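You operate a simulated robot arm through the tools that you are given. There is no shell and no other tool. Be economical: measure what you need, move in short steps, check, and stop when the job is done.

You are at the controls of a simulated two-armed robot. One attempt, no reset.

Task
Stack the 50 white seal box from the packing table top on top of the 40 white seal box. Press the keypad key six three times. Take the steel plug from the packing table top and put it on the gold wear plate there. Put the steel ring on the plate of the turning stand away on the top of mould 58. The order is free.

The check looks at the end state, three seconds after you hand in, the way a careful person would. Anything else that was tipped, shoved, dropped, spilled or broken makes it a failure. Lids that push on must go on centred and level and be pressed home; caps that screw on are set level and turned clockwise until they are tight.

Robot
Two 6-joint arms with two-finger grippers on one trunk, on a base that drives. Base frame: it is fixed to the floor where the robot stands at the start and does not move with it; the origin is under the middle of the robot, x ahead of it, y to its left, z up. Units: mm, degrees, N and s.
The left shoulder is at the start at [60, 143, 900], the right one opposite. With the tool pointing down near the work surface each hand reaches from about 160 to 600 mm from the robot's upright axis, wherever it stands, measured 20 degrees to its own side. Places, roughly: keypad key six [-3100, -900, 800]; steel plug [500, -250, 1000]; steel ring [0, 2250, 500]; top of mould 58 [-2200, 200, 700]; wear plate [500, -250, 750]; white seal box [500, -250, 750]. Payload 2.45 kg a hand.
The TCP of each hand is the grasp point between the finger pads, 26 mm short of the fingertips. In the tool frame z runs along the fingers and y along their closing line. Largest opening 96 mm; the body of the gripper starts 69 mm behind the TCP.
Orientation is that of the tool frame in the base frame, as a unit quaternion [w, x, y, z]. With the fingers straight down and closing along the base's y, the tool's x points along the base's -x, its y along +y and its z along -z.

Tools
- The arms move only by the tool servo_tool. It takes "left_deltas", "right_deltas" or both (then of equal length, played together; a hand with none holds still); each is a list that holds one entry, the list of rows, each a list of 7 numbers: the shift along the tool's x, y, z in units of 50 mm (1.0 is 50 mm), then the turn, a rotation vector about the tool's x, y, z in units of 5 degrees (1.0 is 5 degrees), then the gripper command, from -1 (fully open) to 1 (shut), values between in proportion. In form: [[[dx, dy, dz, rx, ry, rz, hand], ...]]. A call has 1 to 20 rows; each row shifts and turns the commanded pose from where the row before left it, along the tool's axes as they then stand. A call with a number of a shift or a turn outside -1 to 1 is refused whole. Rows are played at 5 a second. More than 50 mm and 8.6 degrees between two rows, or a gripper value outside its range, and nothing of the call is played. Where a pose cannot be reached the arm comes as near as it can. A force on the tool above 40 N (or 10 N above the force at the start of the call, whichever is more), or a blocked arm, ends the call early, and 0.2 s more pass. Each finger halts on what it meets, pressing with about 40 N; the grip force reading is that of the motor and also rises with nothing between the fingers. The clock runs only during rows and for 0.2 s after the last one: add rows that do not move to give the fingers time. It gives the time, the measured TCP pose, the force on the tool (base axes), the opening and the grip force at its end, in the units of the frame above (readings bear some noise), with the torque about the TCP (base axes, N m) and any sound that the robot's microphone picked up.
- Cameras (640 x 400 px; columns grow to the right, rows downward): "scene" is now at [126.9, -27.6, 1493.8]; the picture's right is [-0.39, -0.92, 0.00], its down [-0.77, 0.32, -0.54] and it looks along [0.50, -0.21, -0.84] (base axes); focal length 248 px, centre (320, 200). "left" rides on the left gripper at [82, -3, -98] in its tool frame; the picture's right is [0.04, 1.00, 0.00], its down [-0.73, 0.03, -0.68] and it looks along [-0.68, 0.03, 0.73] (tool axes); focal length 256 px, centre (320, 200). "right" rides on the right gripper at [82, 3, -98] in its tool frame; the picture's right is [-0.04, 1.00, 0.00], its down [-0.73, -0.03, -0.68] and it looks along [-0.68, -0.03, 0.73] (tool axes); focal length 256 px, centre (320, 200). There is no depth. A picture from a camera that has moved, and an enlarged one, comes with that camera's place and axes in the base frame and with its lens.
- grab_frame(camera): a new picture of that camera. The clock stands still meanwhile.
- move_column(by): slides the trunk up (or, below 0, down) by that many mm; the arms and the scene camera ride with it, the base frame stays. It gives what a move gives, with no picture.
- steer(legs): drives the robot by 1 to 6 legs, each [ahead, turn to the left] in mm and degrees, along the robot's own axes; the way and the turn of a leg run together, so that a leg with both is an arc; at most 1500 mm and 180 degrees a leg. The arms and the cameras ride along, it lands a little off, and it stops where it bumps. It gives what a move gives.
- head_to(pan, tilt): turns the head with the scene camera to pan (to the left, within 86 degrees either way) and tilt (down, from -29 to 69), counted from straight ahead of the robot. It gives what a move gives.
- inspect(camera, box): a new picture of the part [left, top, right, bottom] of that camera's present view, enlarged. The clock stands still meanwhile.
- sign_off(): hands the job in; it is judged then, once.

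Go step by step. Nothing tells you exact positions but the pictures and the camera data: compare them with the known pose of the tool, close in by small moves and look again before you grip or let go. The budget is 165 turns and 130 pictures, counting those below and the enlarged ones. Unless the task says otherwise, let go and move clear before handing in.

The tools are called after "Emit:" as a command line: name --argument value ..., lists and objects as JSON in quotes. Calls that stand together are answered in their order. servo_tool: Moves the arms, as the interface text tells. Its arguments: {"type":"object","properties":{"left_deltas":{"type":"array","items":{"type":"array","items":{"type":"array","items":{"type":"number"}}}},"right_deltas":{"type":"array","items":{"type":"array","items":{"type":"array","items":{"type":"number"}}}}},"required":[]} The other tools are called the same way: move_column (by) slides the trunk up or down; steer (legs) drives the base; head_to (pan, tilt) turns the head that bears the scene camera; grab_frame (camera) takes a picture; inspect (camera, box) takes an enlarged picture of a part of a camera's view; sign_off () hands the job in.

At the start:

```text
t: 0.0
left_ee_pos: [438.3, 28.3, 1149.2]
left_orientation: [0.0, -0.002, 1.0, -0.001]
left_contact_force: [-0.1, 1.5, -0.7]
left_ft_torque: [0.0, 0.01, -0.02]
left_width: 96.1
left_grip_force: 0.1
right_ee_pos: [335.3, -270.3, 1073.7]
right_orientation: [0.0, -0.001, 1.0, 0.0]
right_contact_force: [-0.6, -0.1, 0.3]
right_ft_torque: [-0.02, 0.05, 0.0]
right_width: 95.8
right_grip_force: 0.1
trunk travel left (down, up): [-525.0, 65.0]
robot x, y, heading: [0.8, 2.6, 0.1]
head pan, tilt: [-22.7, 57.0]
```

scene: 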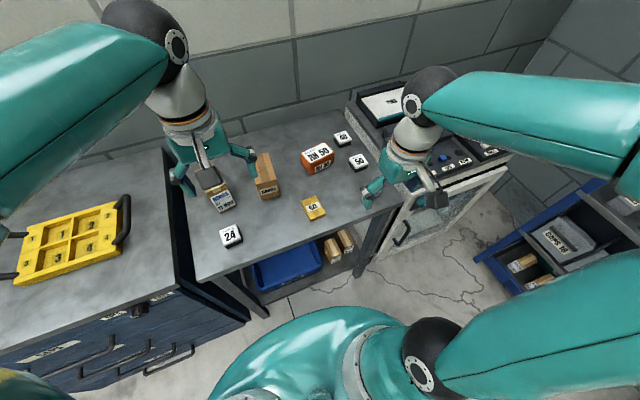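
right: 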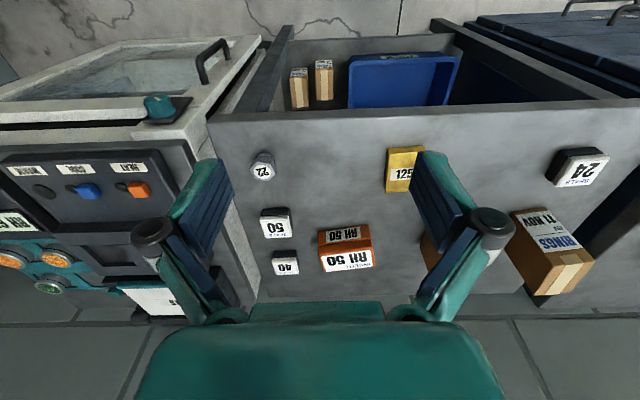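
left: 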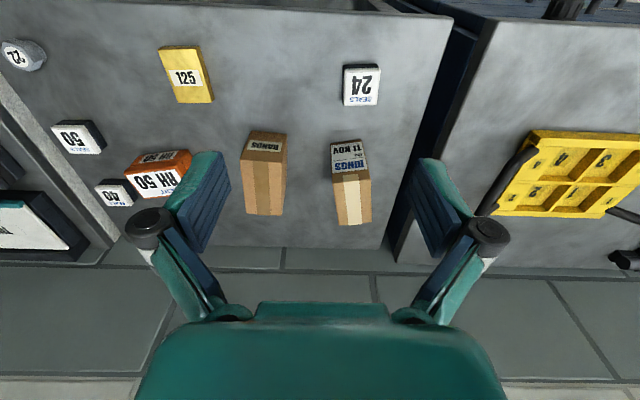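

I see the packing table with two white seal boxes (50, 40), a yellow piece and a "22" steel piece. I'll look closer at the table.

Emit:
inspect --camera "scene" --box '[200, 110, 420, 250]'

Emit:
inspect --camera "right" --box '[200, 130, 440, 290]'

```text
2.86 times, centred on (310, 180) of scene
camera zoom: at [126.9, -27.6, 1493.8], right [-0.39, -0.92, 0.0], down [-0.77, 0.32, -0.54], along [0.5, -0.21, -0.84], focal length 709 px, centre (349, 257)
```

zoom: 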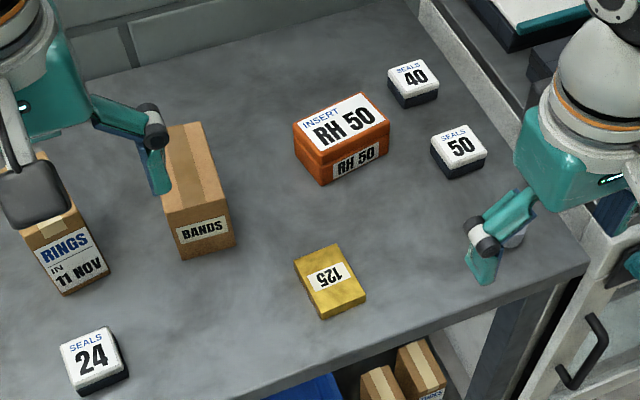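

```text
2.50 times, centred on (320, 210) of right
camera zoom: at [253.9, -268.1, 1172.7], right [0.04, 1.0, 0.0], down [0.73, -0.03, 0.68], along [0.68, -0.03, -0.73], focal length 640 px, centre (320, 175)
```

zoom: 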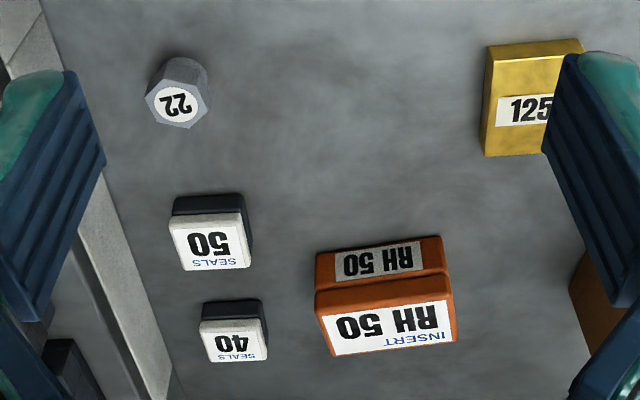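

The tall objects sit around z≈875 and the seal boxes lie near x 590–720, y -360, so I need to come closer. I'll look at the floor room and surroundings first.

Emit:
head_to --pan -30 --tilt 69

Emit:
grab_frame --camera "scene"

Emit:
head_to --pan -50 --tilt 25

Emit:
grab_frame --camera "scene"

Emit:
head_to --pan 80 --tilt 20

Emit:
grab_frame --camera "scene"

```text
t: 0.7
left_ee_pos: [438.5, 28.6, 1149.8]
left_orientation: [0.0, -0.001, 1.0, -0.001]
left_contact_force: [-0.1, -0.1, 0.1]
left_ft_torque: [-0.01, 0.01, -0.04]
left_width: 96.2
left_grip_force: 0.0
right_ee_pos: [335.0, -271.3, 1073.9]
right_orientation: [0.0, -0.001, 1.0, 0.0]
right_contact_force: [-0.8, -0.5, -0.7]
right_ft_torque: [0.0, -0.01, 0.0]
right_width: 95.7
right_grip_force: 0.1
trunk travel left (down, up): [-525.0, 65.0]
robot x, y, heading: [0.9, 1.3, 0.1]
head pan, tilt: [-30.0, 68.8]
```

```text
124 pictures are left
camera scene: at [110.8, -28.4, 1480.9], right [-0.5, -0.87, 0.0], down [-0.81, 0.47, -0.36], along [0.31, -0.18, -0.93], focal length 248 px, centre (320, 200)
```

scene: 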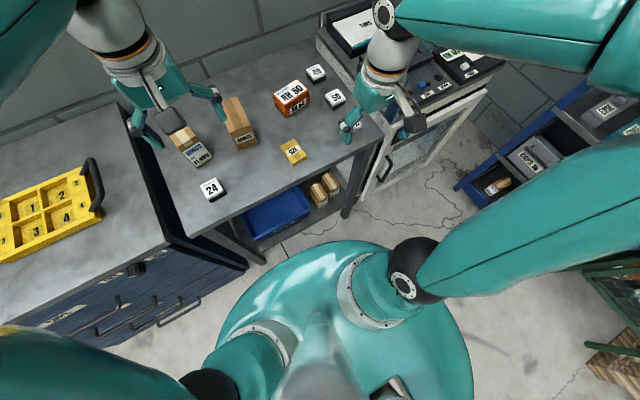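

```text
t: 1.9
left_ee_pos: [438.5, 28.5, 1149.1]
left_orientation: [0.0, -0.002, 1.0, 0.0]
left_contact_force: [-0.1, 0.5, 0.5]
left_ft_torque: [0.02, -0.04, 0.0]
left_width: 95.9
left_grip_force: 0.1
right_ee_pos: [336.3, -271.1, 1073.3]
right_orientation: [0.0, 0.0, 1.0, 0.001]
right_contact_force: [0.2, -0.2, 0.4]
right_ft_torque: [-0.02, -0.02, 0.02]
right_width: 96.2
right_grip_force: 0.1
trunk travel left (down, up): [-525.0, 65.0]
robot x, y, heading: [-1.1, -0.4, -0.1]
head pan, tilt: [-50.0, 25.0]
```

```text
123 pictures are left
camera scene: at [121.6, -71.1, 1540.2], right [-0.77, -0.64, 0.0], down [-0.27, 0.32, -0.91], along [0.58, -0.69, -0.42], focal length 248 px, centre (320, 200)
```

scene: 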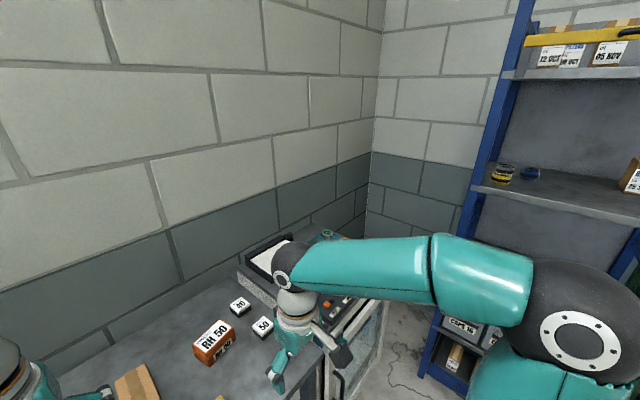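

```text
t: 4.0
left_ee_pos: [438.9, 28.5, 1149.0]
left_orientation: [0.001, -0.002, 1.0, -0.001]
left_contact_force: [0.0, 0.4, 0.4]
left_ft_torque: [-0.05, -0.03, 0.02]
left_width: 96.1
left_grip_force: 0.0
right_ee_pos: [335.3, -270.4, 1073.2]
right_orientation: [0.0, -0.002, 1.0, 0.0]
right_contact_force: [0.8, 0.7, 0.7]
right_ft_torque: [0.0, -0.04, -0.02]
right_width: 96.1
right_grip_force: 0.1
trunk travel left (down, up): [-525.0, 65.0]
robot x, y, heading: [-1.2, -0.3, 0.2]
head pan, tilt: [80.0, 20.0]
```

```text
122 pictures are left
camera scene: at [78.5, 91.2, 1548.4], right [0.98, -0.17, 0.0], down [-0.06, -0.34, -0.94], along [0.16, 0.93, -0.34], focal length 248 px, centre (320, 200)
```

scene: 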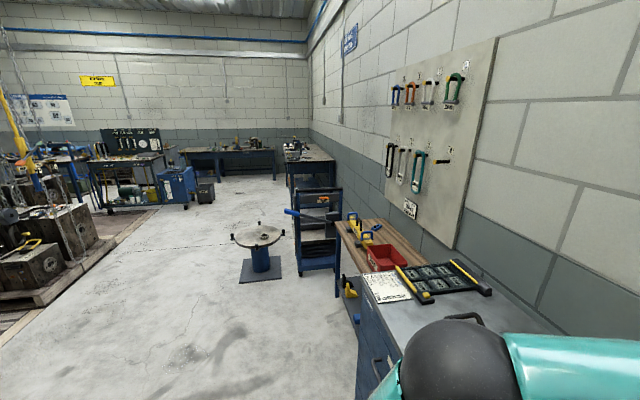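

The surroundings are mapped roughly: turning stand to the left far, moulds on a pallet beyond it. Now I shift the robot to the right and closer to the table.

Emit:
steer --legs '[[0, -57], [225, 0], [0, 57]]'

Emit:
head_to --pan -10 --tilt 60

Emit:
grab_frame --camera "scene"

Emit:
grab_frame --camera "right"

```text
t: 8.9
left_ee_pos: [351.5, -527.3, 1154.7]
left_orientation: [0.011, 0.476, 0.879, 0.005]
left_contact_force: [0.5, -0.5, 0.2]
left_ft_torque: [0.0, 0.02, -0.02]
left_width: 96.0
left_grip_force: 0.0
right_ee_pos: [45.6, -605.1, 1075.1]
right_orientation: [0.011, 0.477, 0.879, 0.004]
right_contact_force: [-0.6, 0.5, -0.1]
right_ft_torque: [-0.01, 0.02, -0.02]
right_width: 95.9
right_grip_force: 0.0
trunk travel left (down, up): [-525.0, 65.0]
robot x, y, heading: [134.8, -167.6, -59.0]
head pan, tilt: [80.0, 20.0]
stopped in leg 3: the robot was blocked; the commanded pose is now the measured one
```

```text
t: 10.6
left_ee_pos: [351.9, -528.9, 1156.0]
left_orientation: [0.011, 0.476, 0.88, 0.005]
left_contact_force: [-0.2, 0.8, 0.2]
left_ft_torque: [0.02, -0.02, 0.03]
left_width: 96.0
left_grip_force: 0.0
right_ee_pos: [45.7, -604.9, 1074.5]
right_orientation: [0.012, 0.476, 0.879, 0.005]
right_contact_force: [0.2, 0.1, -0.2]
right_ft_torque: [0.01, 0.02, -0.03]
right_width: 96.1
right_grip_force: 0.0
trunk travel left (down, up): [-525.0, 65.0]
robot x, y, heading: [132.2, -171.8, -58.9]
head pan, tilt: [-10.0, 60.0]
```

```text
121 pictures are left
camera scene: at [150.5, -263.2, 1492.7], right [-0.93, -0.36, -0.02], down [-0.3, 0.8, -0.52], along [0.21, -0.48, -0.85], focal length 248 px, centre (320, 200)
```

scene: 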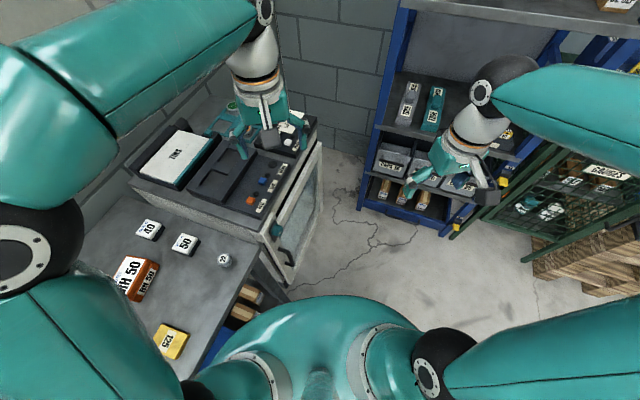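

```text
120 pictures are left
camera right: at [2.8, -535.3, 1171.9], right [0.86, 0.51, 0.02], down [0.36, -0.63, 0.69], along [0.36, -0.59, -0.72], focal length 256 px, centre (320, 200)
```

right: 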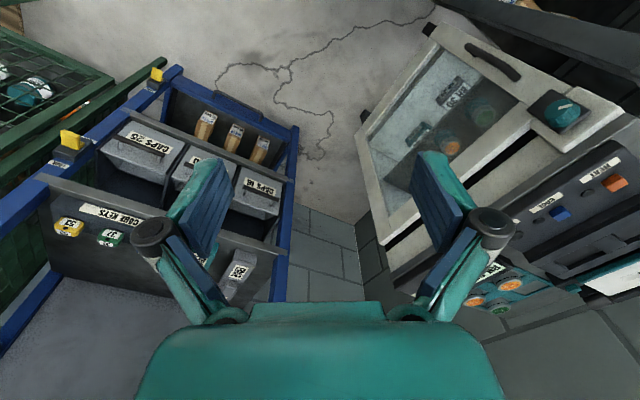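

The base got blocked while turning near the table. I'll back away, then come around with more room before facing the table.

Emit:
steer --legs '[[-150, 0]]'

Emit:
grab_frame --camera "scene"

```text
t: 11.9
left_ee_pos: [304.2, -409.3, 1146.4]
left_orientation: [-0.004, 0.476, 0.879, 0.001]
left_contact_force: [-0.3, 0.9, 0.5]
left_ft_torque: [-0.05, 0.0, 0.02]
left_width: 96.1
left_grip_force: 0.1
right_ee_pos: [-4.3, -485.9, 1072.1]
right_orientation: [-0.003, 0.476, 0.879, 0.002]
right_contact_force: [1.3, -0.1, 0.1]
right_ft_torque: [0.03, 0.02, 0.0]
right_width: 95.9
right_grip_force: 0.1
trunk travel left (down, up): [-525.0, 65.0]
robot x, y, heading: [56.6, -32.9, -59.1]
head pan, tilt: [-10.0, 60.0]
```

```text
119 pictures are left
camera scene: at [114.7, -150.9, 1490.2], right [-0.93, -0.36, 0.0], down [-0.31, 0.81, -0.5], along [0.18, -0.47, -0.87], focal length 248 px, centre (320, 200)
```

scene: 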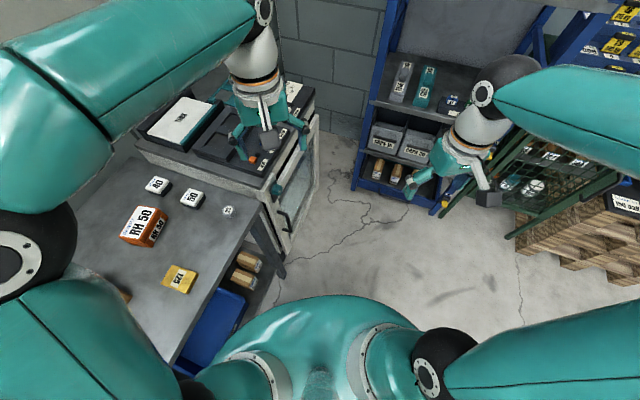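

Free again and nothing disturbed. Going around with more clearance.

Emit:
steer --legs '[[0, -32], [165, 0], [0, 91]]'

Emit:
grab_frame --camera "scene"

Emit:
grab_frame --camera "right"

```text
t: 19.1
left_ee_pos: [506.7, -217.0, 1146.6]
left_orientation: [-0.003, 0.021, 1.0, -0.002]
left_contact_force: [0.8, -0.7, 0.7]
left_ft_torque: [-0.06, 0.0, -0.02]
left_width: 95.8
left_grip_force: 0.0
right_ee_pos: [390.3, -512.3, 1074.3]
right_orientation: [-0.004, 0.022, 1.0, 0.0]
right_contact_force: [1.1, 1.0, -0.1]
right_ft_torque: [-0.05, 0.05, 0.0]
right_width: 96.2
right_grip_force: 0.1
trunk travel left (down, up): [-525.0, 65.0]
robot x, y, heading: [52.4, -241.0, -4.2]
head pan, tilt: [-10.0, 60.0]
stopped in leg 3: the robot was blocked; the commanded pose is now the measured one
```

```text
118 pictures are left
camera scene: at [183.0, -262.9, 1490.2], right [-0.24, -0.97, 0.0], down [-0.84, 0.21, -0.5], along [0.48, -0.12, -0.87], focal length 248 px, centre (320, 200)
```

scene: 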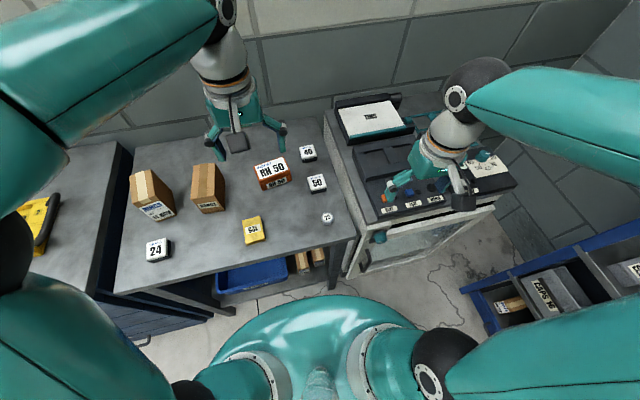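

```text
117 pictures are left
camera right: at [309.6, -505.4, 1173.6], right [0.08, 1.0, 0.0], down [0.74, -0.06, 0.67], along [0.67, -0.06, -0.74], focal length 256 px, centre (320, 200)
```

right: 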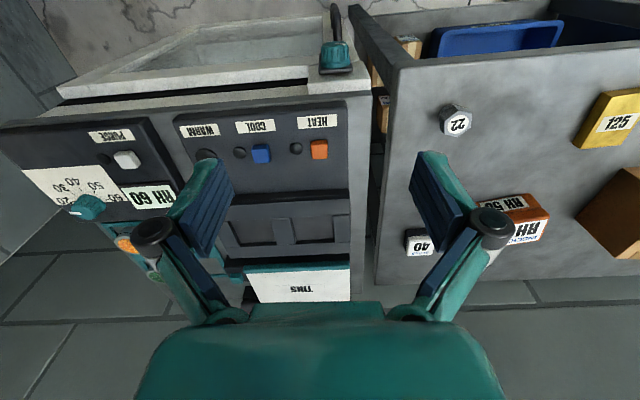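

Blocked again at heading −4°, and something near the floor must be in the way, hidden under the torso. I'll tilt the right hand to look back at the base with its camera.

Emit:
servo_tool --right_deltas '[[[1, 1, 0, 0, 0, 0, -1], [1, 1, 0, 0, 0, 0, -1], [0, 0, 0, 0, 1, 0, -1], [0, 0, 0, 0, 1, 0, -1], [0, 0, 0, 0, 1, 0, -1], [0, 0, 0, 0, 1, 0, -1], [0, 0, 0, 0, 1, 0, -1], [0, 0, 0, 0, 1, 0, -1], [0, 0, 0, 0, 1, 0, -1], [0, 0, 0, 0, 1, 0, -1], [0, 0, 0, 0, 1, 0, -1], [0, 0, 0, 0, 1, 0, -1]]]'

Emit:
grab_frame --camera "right"

```text
refused: row 1 steps farther than a row can; nothing moved
```

```text
116 pictures are left
camera right: at [309.6, -505.4, 1173.6], right [0.08, 1.0, 0.0], down [0.74, -0.06, 0.67], along [0.67, -0.06, -0.74], focal length 256 px, centre (320, 200)
```

right: 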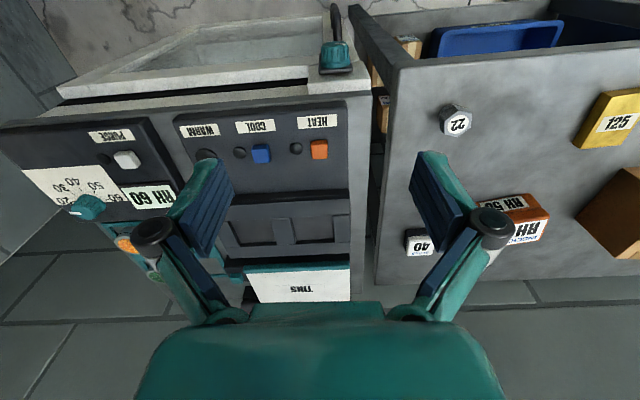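

The row was too long; I repeat it in shorter steps.

Emit:
servo_tool --right_deltas '[[[0.7, 0.7, 0, 0, 0, 0, -1], [0.7, 0.7, 0, 0, 0, 0, -1], [0.7, 0.7, 0, 0, 0, 0, -1], [0, 0, 0, 0, 1, 0, -1], [0, 0, 0, 0, 1, 0, -1], [0, 0, 0, 0, 1, 0, -1], [0, 0, 0, 0, 1, 0, -1], [0, 0, 0, 0, 1, 0, -1], [0, 0, 0, 0, 1, 0, -1], [0, 0, 0, 0, 1, 0, -1], [0, 0, 0, 0, 1, 0, -1], [0, 0, 0, 0, 1, 0, -1], [0, 0, 0, 0, 1, 0, -1]]]'

Emit:
grab_frame --camera "right"

```text
t: 21.9
left_ee_pos: [506.0, -221.7, 1147.3]
left_orientation: [-0.004, 0.02, 1.0, -0.001]
left_contact_force: [0.1, -0.5, -0.5]
left_ft_torque: [0.02, -0.01, 0.02]
left_width: 96.3
left_grip_force: 0.1
right_ee_pos: [290.2, -405.5, 1073.4]
right_orientation: [-0.427, 0.019, 0.904, 0.009]
right_contact_force: [-0.1, -0.4, -1.2]
right_ft_torque: [-0.01, -0.02, -0.03]
right_width: 96.2
right_grip_force: 0.0
trunk travel left (down, up): [-525.0, 65.0]
robot x, y, heading: [54.8, -245.4, -4.3]
head pan, tilt: [-10.0, 60.0]
```

```text
115 pictures are left
camera right: at [313.9, -403.3, 1200.4], right [0.07, 1.0, -0.03], down [0.99, -0.07, -0.14], along [-0.14, -0.02, -0.99], focal length 256 px, centre (320, 200)
```

right: 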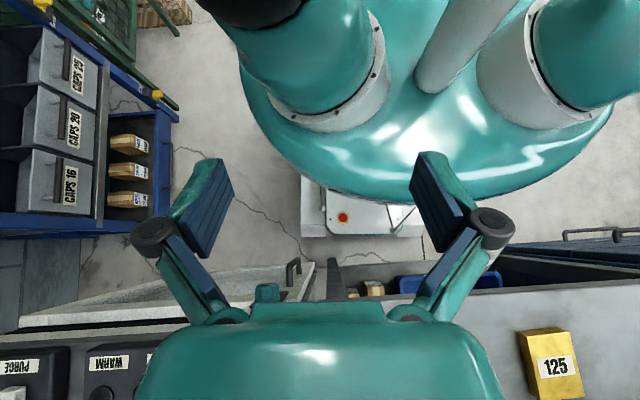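

I can see the base (about 500 mm square, front at x≈308) with free floor in front of it. I'll test the small remaining turn and a short way ahead.

Emit:
steer --legs '[[0, 4]]'

Emit:
steer --legs '[[40, 0]]'

Emit:
grab_frame --camera "right"

```text
t: 22.8
left_ee_pos: [503.2, -187.9, 1146.9]
left_orientation: [-0.003, -0.015, 1.0, 0.0]
left_contact_force: [-0.2, 0.8, -1.1]
left_ft_torque: [0.01, -0.01, -0.04]
left_width: 96.0
left_grip_force: 0.1
right_ee_pos: [301.0, -387.8, 1073.7]
right_orientation: [-0.426, -0.012, 0.905, -0.005]
right_contact_force: [0.1, -0.7, -0.4]
right_ft_torque: [-0.01, 0.02, 0.01]
right_width: 95.9
right_grip_force: 0.1
trunk travel left (down, up): [-525.0, 65.0]
robot x, y, heading: [57.9, -249.5, 0.2]
head pan, tilt: [-10.0, 60.0]
```

```text
t: 23.6
left_ee_pos: [545.6, -188.9, 1145.2]
left_orientation: [-0.005, -0.015, 1.0, -0.001]
left_contact_force: [0.5, 0.1, 0.2]
left_ft_torque: [-0.02, 0.08, -0.01]
left_width: 95.9
left_grip_force: 0.1
right_ee_pos: [342.6, -388.2, 1074.3]
right_orientation: [-0.427, -0.013, 0.904, -0.006]
right_contact_force: [1.0, -0.1, -0.9]
right_ft_torque: [-0.04, 0.06, -0.05]
right_width: 96.1
right_grip_force: 0.1
trunk travel left (down, up): [-525.0, 65.0]
robot x, y, heading: [97.1, -248.8, -0.0]
head pan, tilt: [-10.0, 60.0]
```

```text
114 pictures are left
camera right: at [366.8, -384.6, 1200.2], right [0.0, 1.0, -0.03], down [0.99, 0.0, -0.14], along [-0.14, -0.03, -0.99], focal length 256 px, centre (320, 200)
```

right: 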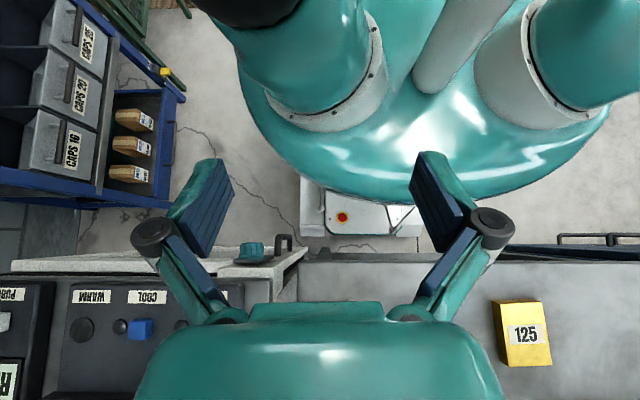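

Now at (97, −249) facing the table squarely. I'll restore the right hand to pointing down and look at the table from nearer.

Emit:
servo_tool --right_deltas '[[[0, 0, 0, 0, -1, 0, -1], [0, 0, 0, 0, -1, 0, -1], [0, 0, 0, 0, -1, 0, -1], [0, 0, 0, 0, -1, 0, -1], [0, 0, 0, 0, -1, 0, -1], [0, 0, 0, 0, -1, 0, -1], [0, 0, 0, 0, -1, 0, -1], [0, 0, 0, 0, -1, 0, -1], [0, 0, 0, 0, -1, 0, -1], [0, 0, 0, 0, -1, 0, -1], [-0.7, 0.3, 0, 0, 0, 0, -1], [-0.7, 0.3, 0, 0, 0, 0, -1]]]'

Emit:
grab_frame --camera "right"

Emit:
head_to --pan -5 --tilt 50

Emit:
grab_frame --camera "scene"

```text
t: 26.2
left_ee_pos: [543.4, -188.5, 1147.6]
left_orientation: [-0.004, -0.015, 1.0, -0.001]
left_contact_force: [-0.4, -0.2, -0.4]
left_ft_torque: [0.01, -0.01, -0.04]
left_width: 96.1
left_grip_force: 0.0
right_ee_pos: [408.9, -354.6, 1073.6]
right_orientation: [-0.004, -0.014, 1.0, 0.0]
right_contact_force: [0.7, -0.2, 0.3]
right_ft_torque: [0.06, 0.02, 0.0]
right_width: 96.1
right_grip_force: 0.0
trunk travel left (down, up): [-525.0, 65.0]
robot x, y, heading: [94.6, -251.5, -0.2]
head pan, tilt: [-10.0, 60.0]
```

```text
113 pictures are left
camera right: at [328.2, -355.3, 1173.7], right [0.01, 1.0, 0.0], down [0.74, -0.01, 0.67], along [0.67, -0.01, -0.74], focal length 256 px, centre (320, 200)
```

right: 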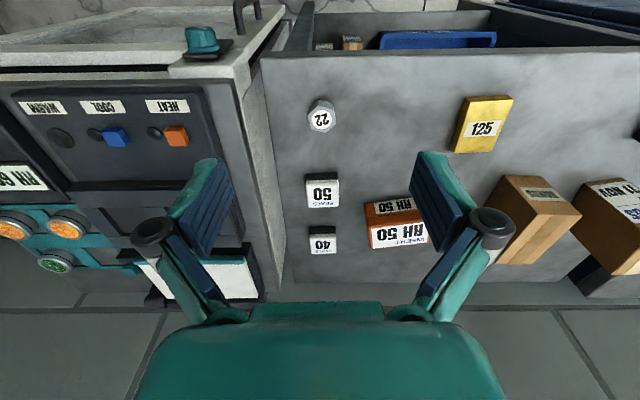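

```text
t: 27.0
left_ee_pos: [544.6, -189.2, 1148.2]
left_orientation: [-0.003, -0.015, 1.0, 0.0]
left_contact_force: [0.0, -0.4, 0.6]
left_ft_torque: [0.0, -0.02, 0.03]
left_width: 95.8
left_grip_force: 0.1
right_ee_pos: [408.0, -357.1, 1073.7]
right_orientation: [-0.005, -0.014, 1.0, 0.0]
right_contact_force: [0.2, 0.8, -0.2]
right_ft_torque: [-0.01, -0.02, -0.02]
right_width: 96.1
right_grip_force: 0.1
trunk travel left (down, up): [-525.0, 65.0]
robot x, y, heading: [98.5, -248.9, 0.1]
head pan, tilt: [-5.0, 50.0]
```

```text
112 pictures are left
camera scene: at [234.6, -255.7, 1502.7], right [-0.09, -1.0, 0.0], down [-0.76, 0.07, -0.64], along [0.64, -0.06, -0.77], focal length 248 px, centre (320, 200)
```

scene: 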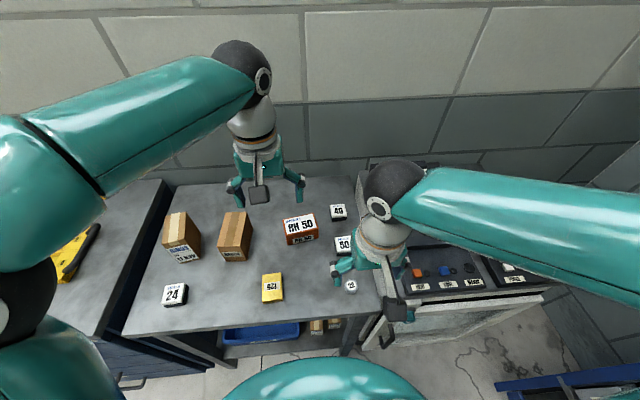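

Everything on the right lies along y≈−355. An enlargement to measure the boxes and plug.

Emit:
inspect --camera "right" --box '[260, 90, 420, 270]'

Emit:
inspect --camera "scene" --box '[240, 180, 400, 310]'

```text
2.22 times, centred on (340, 180) of right
camera zoom: at [327.5, -355.6, 1173.9], right [0.01, 1.0, 0.0], down [0.74, -0.01, 0.67], along [0.67, -0.01, -0.74], focal length 569 px, centre (276, 244)
```

zoom: 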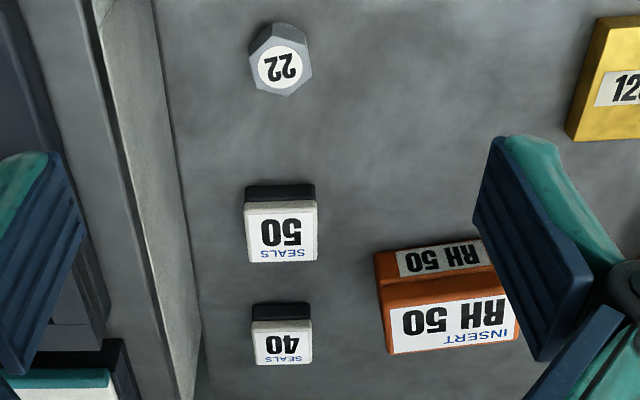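

```text
3.08 times, centred on (320, 245) of scene
camera zoom: at [234.6, -255.7, 1502.7], right [-0.09, -1.0, 0.0], down [-0.76, 0.07, -0.64], along [0.64, -0.06, -0.77], focal length 764 px, centre (320, 62)
```

zoom: 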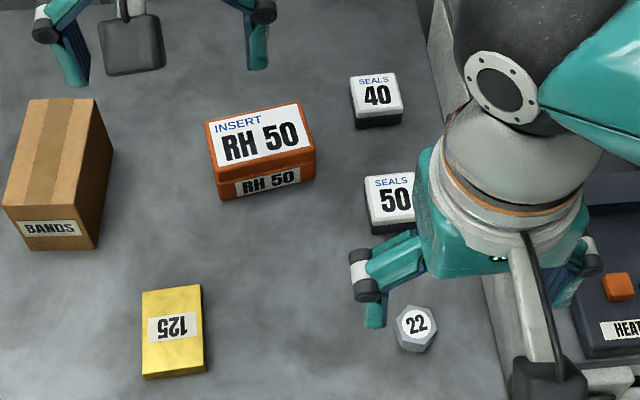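

Boxes are about 50×50×27 mm: 50 at about (584, −356), 40 at about (704, −357), tops z≈881. The machine is close to the right, so I turn the hand 90° to close along x and move over box 50.

Emit:
servo_tool --right_deltas '[[[-0.88, 0, 0, 0, 0, 0, -1], [-0.88, 0, 0, 0, 0, 0, -1], [-0.88, 0, 0, 0, 0, 0, -1], [-0.88, 0, 0, 0, 0, 0, -1], [0, 0, 0, 0, 0, 1, -1], [0, 0, 0, 0, 0, 1, -1], [0, 0, 0, 0, 0, 1, -1], [0, 0, 0, 0, 0, 1, -1], [0, 0, 0, 0, 0, 1, -1], [0, 0, 0, 0, 0, 1, -1], [0, 0, 0, 0, 0, 1, -1], [0, 0, 0, 0, 0, 1, -1], [0, 0, 0, 0, 0, 1, -1], [0, 0, 0, 0, 0, 1, -1], [0, 0, 0, 0, 0, 1, -1], [0, 0, 0, 0, 0, 1, -1], [0, 0, 0, 0, 0, 1, -1], [0, 0, 0, 0, 0, 1, -1], [0, 0, 0, 0, 0, 1, -1], [0, 0, 0, 0, 0, 1, -1]]]'

```text
t: 31.2
left_ee_pos: [543.2, -189.9, 1146.6]
left_orientation: [-0.005, -0.014, 1.0, -0.002]
left_contact_force: [0.4, 0.6, 0.5]
left_ft_torque: [0.0, 0.02, 0.01]
left_width: 95.7
left_grip_force: 0.0
right_ee_pos: [584.6, -350.2, 1073.0]
right_orientation: [-0.004, 0.633, 0.774, -0.002]
right_contact_force: [-0.1, 0.5, -0.8]
right_ft_torque: [0.02, 0.02, -0.03]
right_width: 96.0
right_grip_force: 0.0
trunk travel left (down, up): [-525.0, 65.0]
robot x, y, heading: [93.5, -251.6, 0.1]
head pan, tilt: [-5.0, 50.0]
```

Turn the rest and test the reach to the 40 box while high.

Emit:
servo_tool --right_deltas '[[[0, 0, 0, 0, 0, 1, -1], [0, 0, 0, 0, 0, 1, -1], [0, 0, 0, 0, 0, 0.3, -1], [0, 0.8, 0, 0, 0, 0, -1], [0, 0.8, 0, 0, 0, 0, -1], [0, 0.8, 0.5, 0, 0, 0, -1], [0, 0, 0.8, 0, 0, 0, -1], [0, 0, 0.8, 0, 0, 0, -1], [0, 0, 0, 0, 0, 0, -1]]]'

Emit:
grab_frame --camera "right"

```text
t: 33.2
left_ee_pos: [542.6, -188.8, 1148.9]
left_orientation: [-0.003, -0.016, 1.0, -0.002]
left_contact_force: [-0.5, 0.5, -0.2]
left_ft_torque: [0.01, -0.02, -0.02]
left_width: 96.0
left_grip_force: 0.1
right_ee_pos: [703.0, -351.0, 965.4]
right_orientation: [-0.003, 0.706, 0.708, -0.002]
right_contact_force: [-0.8, -0.1, 0.6]
right_ft_torque: [0.01, -0.02, 0.02]
right_width: 96.0
right_grip_force: 0.0
trunk travel left (down, up): [-525.0, 65.0]
robot x, y, heading: [96.6, -244.6, 0.2]
head pan, tilt: [-5.0, 50.0]
```

```text
109 pictures are left
camera right: at [707.4, -270.4, 1065.3], right [1.0, -0.04, -0.01], down [-0.02, -0.73, 0.68], along [-0.03, -0.68, -0.73], focal length 256 px, centre (320, 200)
```

right: 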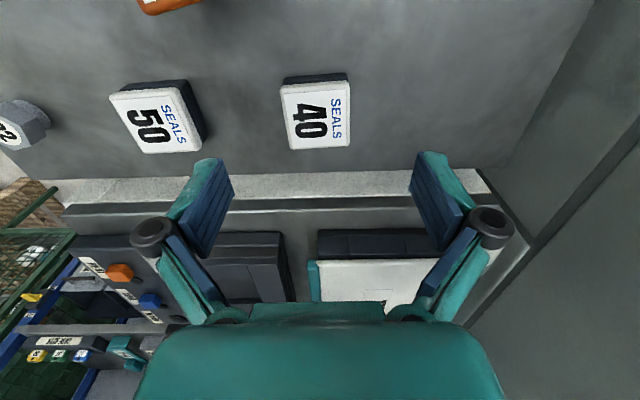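

Reach is fine. The 40 box is at about (701–704, −356). Now I hover over the 50 box.

Emit:
servo_tool --right_deltas '[[[0, -0.82, 0, 0, 0, 0, -1], [0, -0.82, 0, 0, 0, 0, -1], [-0.08, -0.82, 0, 0, 0, 0, -1], [0, 0, 0.3, 0, 0, 0, -1], [0, 0, 0, 0, 0, 0, -1]]]'

Emit:
inspect --camera "right" --box '[200, 20, 480, 195]'

```text
t: 34.4
left_ee_pos: [543.7, -190.4, 1148.7]
left_orientation: [-0.004, -0.015, 1.0, -0.002]
left_contact_force: [-0.2, -0.3, 0.0]
left_ft_torque: [0.0, -0.04, -0.02]
left_width: 96.1
left_grip_force: 0.1
right_ee_pos: [581.2, -355.4, 954.3]
right_orientation: [-0.002, 0.706, 0.708, -0.003]
right_contact_force: [-0.4, 0.1, -0.3]
right_ft_torque: [-0.01, -0.03, 0.0]
right_width: 96.2
right_grip_force: 0.0
trunk travel left (down, up): [-525.0, 65.0]
robot x, y, heading: [96.0, -247.4, -0.2]
head pan, tilt: [-5.0, 50.0]
```

```text
2.29 times, centred on (340, 108) of right
camera zoom: at [584.4, -274.8, 1053.5], right [1.0, -0.04, -0.01], down [-0.02, -0.73, 0.68], along [-0.03, -0.68, -0.73], focal length 585 px, centre (274, 411)
```

zoom: 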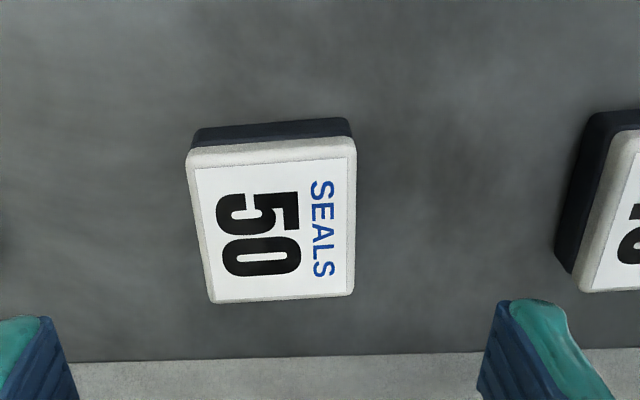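

Box 50 centre ≈ (581, −357), yawed about 2.5° ccw. I align, descend to z≈888 and close.

Emit:
servo_tool --right_deltas '[[[-0.04, 0, 0, 0, 0, -0.5, -1], [0, 0, 0.5, 0, 0, 0, -1], [0, 0, 0.5, 0, 0, 0, -1], [0, 0, 0.34, 0, 0, 0, -1], [0, 0, 0, 0, 0, 0, -0.3], [0, 0, 0, 0, 0, 0, 0.2], [0, 0, 0, 0, 0, 0, 0.4], [0, 0, 0, 0, 0, 0, 0.4]]]'

Emit:
grab_frame --camera "right"

```text
t: 36.2
left_ee_pos: [542.7, -190.1, 1148.3]
left_orientation: [-0.003, -0.015, 1.0, 0.0]
left_contact_force: [1.5, -0.3, 0.0]
left_ft_torque: [0.03, -0.01, 0.02]
left_width: 95.7
left_grip_force: 0.1
right_ee_pos: [580.8, -357.6, 886.1]
right_orientation: [-0.003, 0.691, 0.722, -0.003]
right_contact_force: [0.6, -0.1, 0.4]
right_ft_torque: [0.04, -0.01, -0.02]
right_width: 46.5
right_grip_force: 40.0
trunk travel left (down, up): [-525.0, 65.0]
robot x, y, heading: [91.6, -248.5, -0.1]
head pan, tilt: [-5.0, 50.0]
```

```text
107 pictures are left
camera right: at [581.0, -276.3, 985.7], right [1.0, 0.0, -0.01], down [0.01, -0.73, 0.68], along [0.0, -0.68, -0.73], focal length 256 px, centre (320, 200)
```

right: 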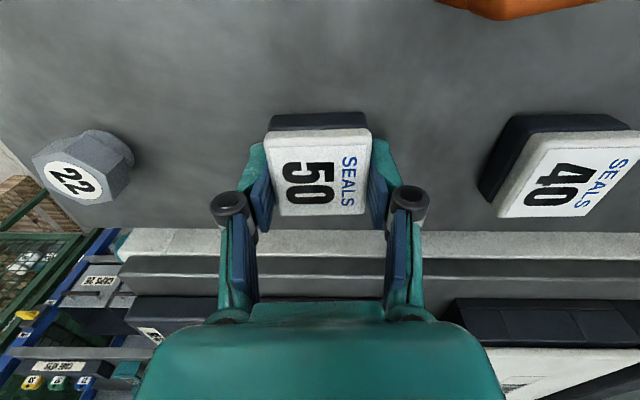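

Box 50 is held (46.5 mm). Lift and carry over the 40 box.

Emit:
servo_tool --right_deltas '[[[0, 0, -0.6, 0, 0, 0, 0.4], [0, 0, -0.7, 0, 0, 0, 0.4], [0, 0, 0, 0, 0, 0.4, 0.4], [0, 0.8, 0, 0, 0, 0, 0.4], [0, 0.8, 0, 0, 0, 0, 0.4], [0, 0.82, 0, 0, 0, 0, 0.4], [0, 0, 0, 0, 0, 0, 0.4]]]'

Emit:
inspect --camera "right" --box '[200, 20, 480, 195]'

Emit:
inspect --camera "scene" --box '[260, 170, 420, 270]'

```text
t: 37.8
left_ee_pos: [543.4, -188.5, 1149.7]
left_orientation: [-0.003, -0.015, 1.0, -0.001]
left_contact_force: [0.1, -0.7, 0.0]
left_ft_torque: [0.0, -0.02, 0.0]
left_width: 96.2
left_grip_force: 0.0
right_ee_pos: [701.7, -357.8, 951.2]
right_orientation: [-0.004, 0.703, 0.711, -0.003]
right_contact_force: [-0.1, 0.5, 0.3]
right_ft_torque: [0.02, -0.03, 0.01]
right_width: 46.9
right_grip_force: 40.1
trunk travel left (down, up): [-525.0, 65.0]
robot x, y, heading: [95.2, -247.8, 0.1]
head pan, tilt: [-5.0, 50.0]
```

```text
2.29 times, centred on (340, 108) of right
camera zoom: at [705.0, -275.8, 1050.0], right [1.0, -0.03, -0.01], down [-0.02, -0.73, 0.68], along [-0.03, -0.68, -0.73], focal length 585 px, centre (274, 411)
```

zoom: 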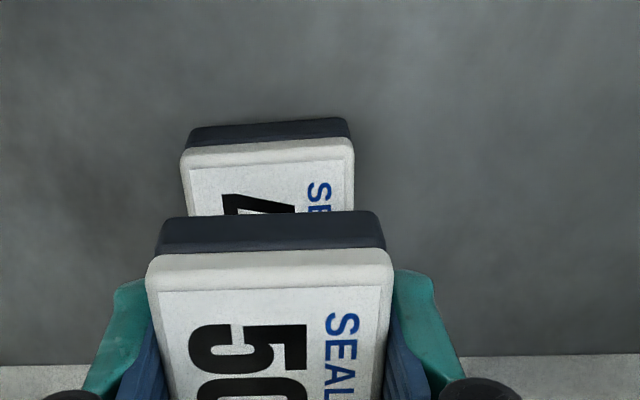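

```text
4.00 times, centred on (340, 220) of scene
camera zoom: at [233.7, -255.8, 1502.9], right [-0.09, -1.0, 0.0], down [-0.76, 0.07, -0.64], along [0.64, -0.06, -0.77], focal length 993 px, centre (240, 120)
```

zoom: 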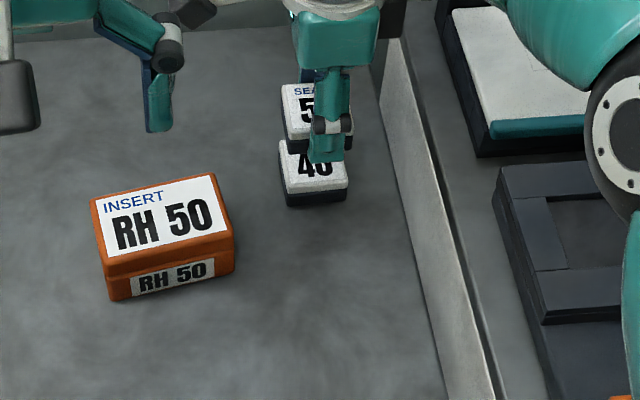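

The 40 box is at about (700.5, −357), slightly more ccw. I align by a millimetre and lower to just above.

Emit:
servo_tool --right_deltas '[[[0.01, -0.024, 0, 0, 0, -0.2, 0.4], [0, 0, 0.35, 0, 0, 0, 0.4], [0, 0, 0.3, 0, 0, 0, 0.4], [0, 0, 0, 0, 0, 0, 0.4]]]'

Emit:
inspect --camera "right" --box '[200, 20, 480, 195]'

Emit:
inspect --camera "scene" --box '[300, 180, 380, 240]'

```text
t: 38.8
left_ee_pos: [543.4, -189.3, 1148.6]
left_orientation: [-0.003, -0.014, 1.0, -0.001]
left_contact_force: [-1.2, -0.3, 0.2]
left_ft_torque: [-0.01, 0.01, -0.01]
left_width: 95.8
left_grip_force: 0.0
right_ee_pos: [701.2, -355.8, 917.0]
right_orientation: [-0.003, 0.698, 0.716, -0.003]
right_contact_force: [0.6, 0.0, -0.9]
right_ft_torque: [-0.01, 0.0, 0.0]
right_width: 46.8
right_grip_force: 40.1
trunk travel left (down, up): [-525.0, 65.0]
robot x, y, heading: [95.9, -245.8, 0.2]
head pan, tilt: [-5.0, 50.0]
```

```text
2.29 times, centred on (340, 108) of right
camera zoom: at [702.9, -274.7, 1016.4], right [1.0, -0.01, -0.01], down [0.0, -0.73, 0.68], along [-0.01, -0.68, -0.73], focal length 585 px, centre (274, 411)
```

zoom: 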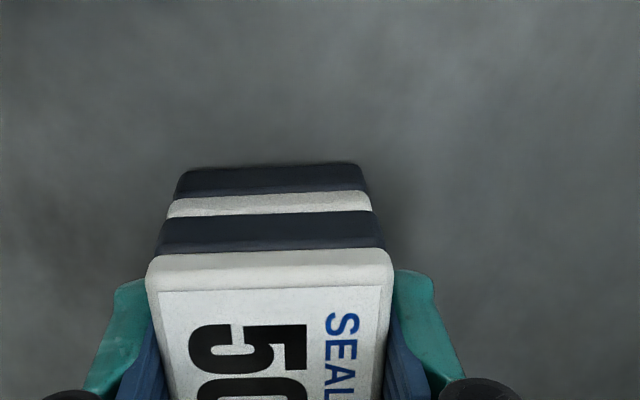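

```text
6.67 times, centred on (340, 210) of scene
camera zoom: at [235.0, -255.7, 1502.7], right [-0.09, -1.0, 0.0], down [-0.76, 0.07, -0.64], along [0.64, -0.06, -0.77], focal length 1655 px, centre (187, 133)
```

zoom: 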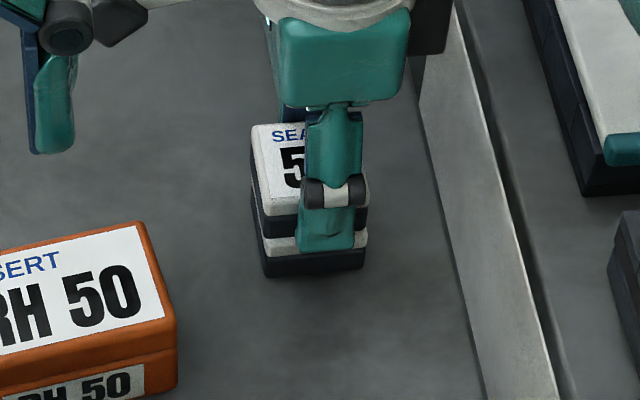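

Alignment looks good. Lower in small steps feeling for contact.

Emit:
servo_tool --right_deltas '[[[0, 0, 0.04, 0, 0, 0, 0.4], [0, 0, 0.03, 0, 0, 0, 0.4], [0, 0, 0, 0, 0, 0, 0.4]]]'

Emit:
inspect --camera "scene" --box '[300, 180, 380, 240]'

```text
t: 39.6
left_ee_pos: [544.4, -189.1, 1148.0]
left_orientation: [-0.003, -0.015, 1.0, -0.001]
left_contact_force: [-0.2, 0.2, 0.4]
left_ft_torque: [-0.01, 0.05, 0.03]
left_width: 96.0
left_grip_force: 0.0
right_ee_pos: [700.1, -355.8, 914.8]
right_orientation: [-0.002, 0.698, 0.716, -0.002]
right_contact_force: [0.1, 0.0, 1.3]
right_ft_torque: [0.05, -0.08, -0.02]
right_width: 46.7
right_grip_force: 40.4
trunk travel left (down, up): [-525.0, 65.0]
robot x, y, heading: [95.3, -248.4, 0.1]
head pan, tilt: [-5.0, 50.0]
```

```text
6.67 times, centred on (340, 210) of scene
camera zoom: at [234.7, -255.7, 1502.8], right [-0.09, -1.0, 0.0], down [-0.76, 0.07, -0.64], along [0.64, -0.06, -0.77], focal length 1655 px, centre (187, 133)
```

zoom: 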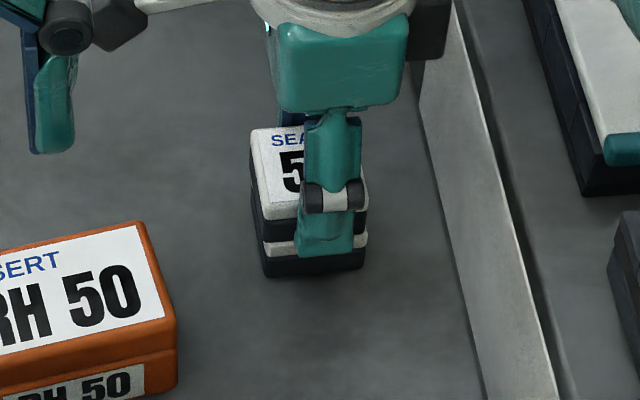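

Nearly touching; a few millimetres more.

Emit:
servo_tool --right_deltas '[[[0, 0, 0.03, 0, 0, 0, 0.4], [0, 0, 0.02, 0, 0, 0, 0.4], [0, 0, 0, 0, 0, 0, 0.4]]]'

```text
t: 40.4
left_ee_pos: [543.7, -187.5, 1148.3]
left_orientation: [-0.003, -0.015, 1.0, 0.0]
left_contact_force: [-0.1, -0.4, 0.4]
left_ft_torque: [-0.03, 0.04, 0.02]
left_width: 96.2
left_grip_force: 0.1
right_ee_pos: [699.7, -355.5, 914.0]
right_orientation: [-0.001, 0.698, 0.716, -0.001]
right_contact_force: [2.3, -1.4, 19.0]
right_ft_torque: [0.04, -0.02, -0.01]
right_width: 46.7
right_grip_force: 39.9
trunk travel left (down, up): [-525.0, 65.0]
robot x, y, heading: [91.3, -246.6, -0.0]
head pan, tilt: [-5.0, 50.0]
```

Contact at z≈914. Release gently and go up.

Emit:
servo_tool --right_deltas '[[[0, 0, -0.025, 0, 0, 0, 0.4], [0, 0, 0, 0, 0, 0, -0.2], [0, 0, 0, 0, 0, 0, -0.5], [0, 0, 0, 0, 0, 0, -0.6], [0, 0, -0.5, 0, 0, 0, -0.6], [0, 0, -0.8, 0, 0, 0, -0.6]]]'

Emit:
grab_frame --camera "right"

Emit:
inspect --camera "scene" --box '[300, 180, 380, 240]'

```text
t: 41.8
left_ee_pos: [543.2, -189.0, 1148.4]
left_orientation: [-0.003, -0.014, 1.0, 0.0]
left_contact_force: [-0.7, 0.2, 0.5]
left_ft_torque: [-0.02, -0.06, -0.02]
left_width: 95.8
left_grip_force: 0.1
right_ee_pos: [700.7, -355.2, 977.5]
right_orientation: [-0.003, 0.697, 0.717, -0.003]
right_contact_force: [1.2, 0.8, 0.6]
right_ft_torque: [-0.01, 0.0, 0.0]
right_width: 76.6
right_grip_force: 0.0
trunk travel left (down, up): [-525.0, 65.0]
robot x, y, heading: [94.5, -247.4, 0.1]
head pan, tilt: [-5.0, 50.0]
```

```text
101 pictures are left
camera right: at [703.4, -274.4, 1077.0], right [1.0, -0.01, -0.01], down [0.0, -0.73, 0.68], along [-0.02, -0.68, -0.73], focal length 256 px, centre (320, 200)
```

right: 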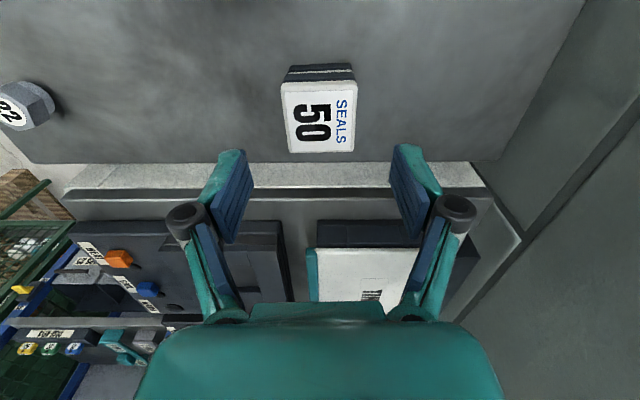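

```text
6.67 times, centred on (340, 210) of scene
camera zoom: at [234.4, -255.6, 1502.7], right [-0.09, -1.0, 0.0], down [-0.76, 0.07, -0.64], along [0.64, -0.06, -0.77], focal length 1655 px, centre (187, 133)
```

zoom: 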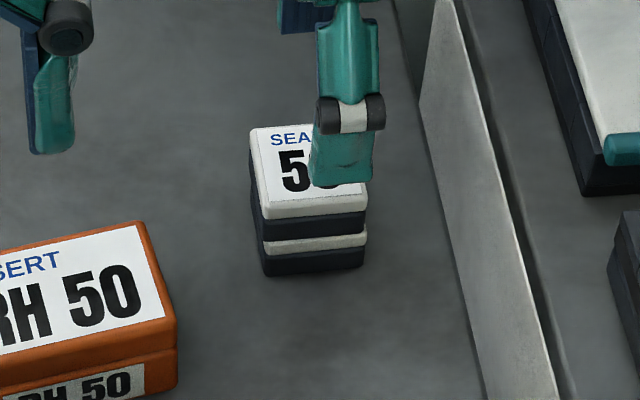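

The stack is good. Now move over to the plug.

Emit:
servo_tool --right_deltas '[[[0, -0.9, 0, 0, 0, 0, -1], [0, -0.9, 0, 0, 0, 0, -1], [0, -0.9, 0, 0, 0, 0, -1], [0, -0.9, 0, 0, 0, 0, -1], [0, -0.9, 0, 0, 0, 0, -1], [0, -0.3, 0, 0, 0, 0.1, -1], [0, 0, 0, 0, 0, 0, -1]]]'

Emit:
inspect --camera "right" --box '[200, 20, 480, 195]'

Emit:
inspect --camera "scene" --box '[240, 250, 400, 310]'

```text
t: 43.4
left_ee_pos: [543.9, -189.1, 1148.2]
left_orientation: [-0.003, -0.015, 1.0, 0.0]
left_contact_force: [0.5, 0.3, 0.3]
left_ft_torque: [0.05, 0.03, 0.02]
left_width: 95.9
left_grip_force: 0.0
right_ee_pos: [460.5, -363.1, 979.6]
right_orientation: [-0.002, 0.701, 0.713, -0.002]
right_contact_force: [0.1, 0.5, -0.7]
right_ft_torque: [-0.02, 0.0, 0.01]
right_width: 96.2
right_grip_force: 0.1
trunk travel left (down, up): [-525.0, 65.0]
robot x, y, heading: [94.4, -246.6, -0.2]
head pan, tilt: [-5.0, 50.0]
```

```text
2.29 times, centred on (340, 108) of right
camera zoom: at [463.4, -282.1, 1079.3], right [1.0, -0.02, -0.01], down [-0.01, -0.73, 0.68], along [-0.02, -0.68, -0.73], focal length 585 px, centre (274, 411)
```

zoom: 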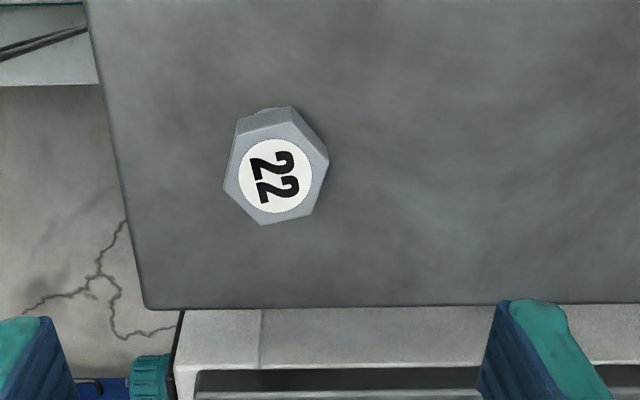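

```text
4.00 times, centred on (320, 280) of scene
camera zoom: at [234.5, -255.7, 1502.8], right [-0.09, -1.0, 0.0], down [-0.76, 0.07, -0.64], along [0.64, -0.06, -0.77], focal length 993 px, centre (320, -120)
```

zoom: 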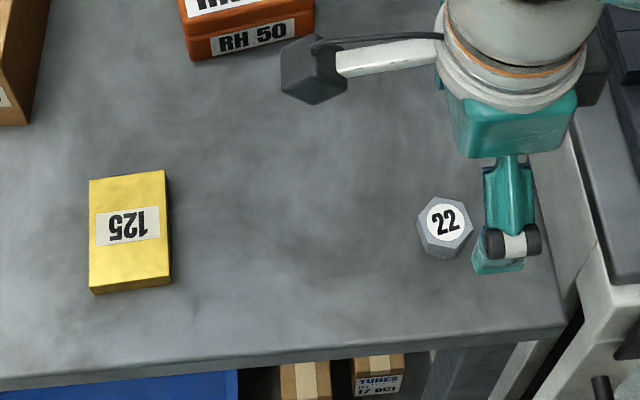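

Plug top centre ≈ (461, −356, 889), hex flats turned about 16° clockwise. I align over it and check before descending.

Emit:
servo_tool --right_deltas '[[[0.14, 0, 0, 0, 0, 0, -1], [0, 0, 0, 0, 0, 1, -1], [0, 0, 0, 0, 0, 1, -1], [0, 0, 0, 0, 0, 1, -1], [0, 0, 0.6, 0, 0, 0.3, -1], [0, 0, 0, 0, 0, 0, -1]]]'

Emit:
inspect --camera "right" --box '[200, 20, 480, 195]'

```text
t: 44.8
left_ee_pos: [542.5, -189.7, 1148.3]
left_orientation: [-0.004, -0.015, 1.0, -0.001]
left_contact_force: [-0.7, 0.2, 0.4]
left_ft_torque: [-0.03, -0.02, -0.02]
left_width: 96.0
left_grip_force: 0.1
right_ee_pos: [460.4, -353.8, 949.9]
right_orientation: [-0.002, 0.796, 0.605, -0.003]
right_contact_force: [0.7, 0.8, 1.0]
right_ft_torque: [0.01, 0.01, 0.01]
right_width: 96.2
right_grip_force: 0.3
trunk travel left (down, up): [-525.0, 65.0]
robot x, y, heading: [97.1, -246.8, 0.2]
head pan, tilt: [-5.0, 50.0]
```

```text
2.29 times, centred on (340, 108) of right
camera zoom: at [485.5, -277.7, 1048.5], right [0.95, -0.31, -0.01], down [-0.22, -0.7, 0.68], along [-0.21, -0.65, -0.73], focal length 585 px, centre (274, 411)
```

zoom: 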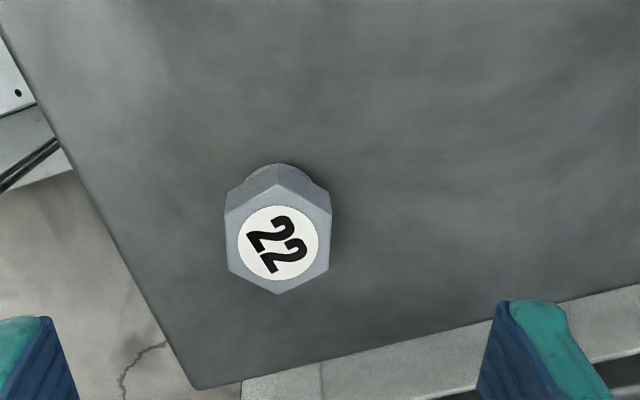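

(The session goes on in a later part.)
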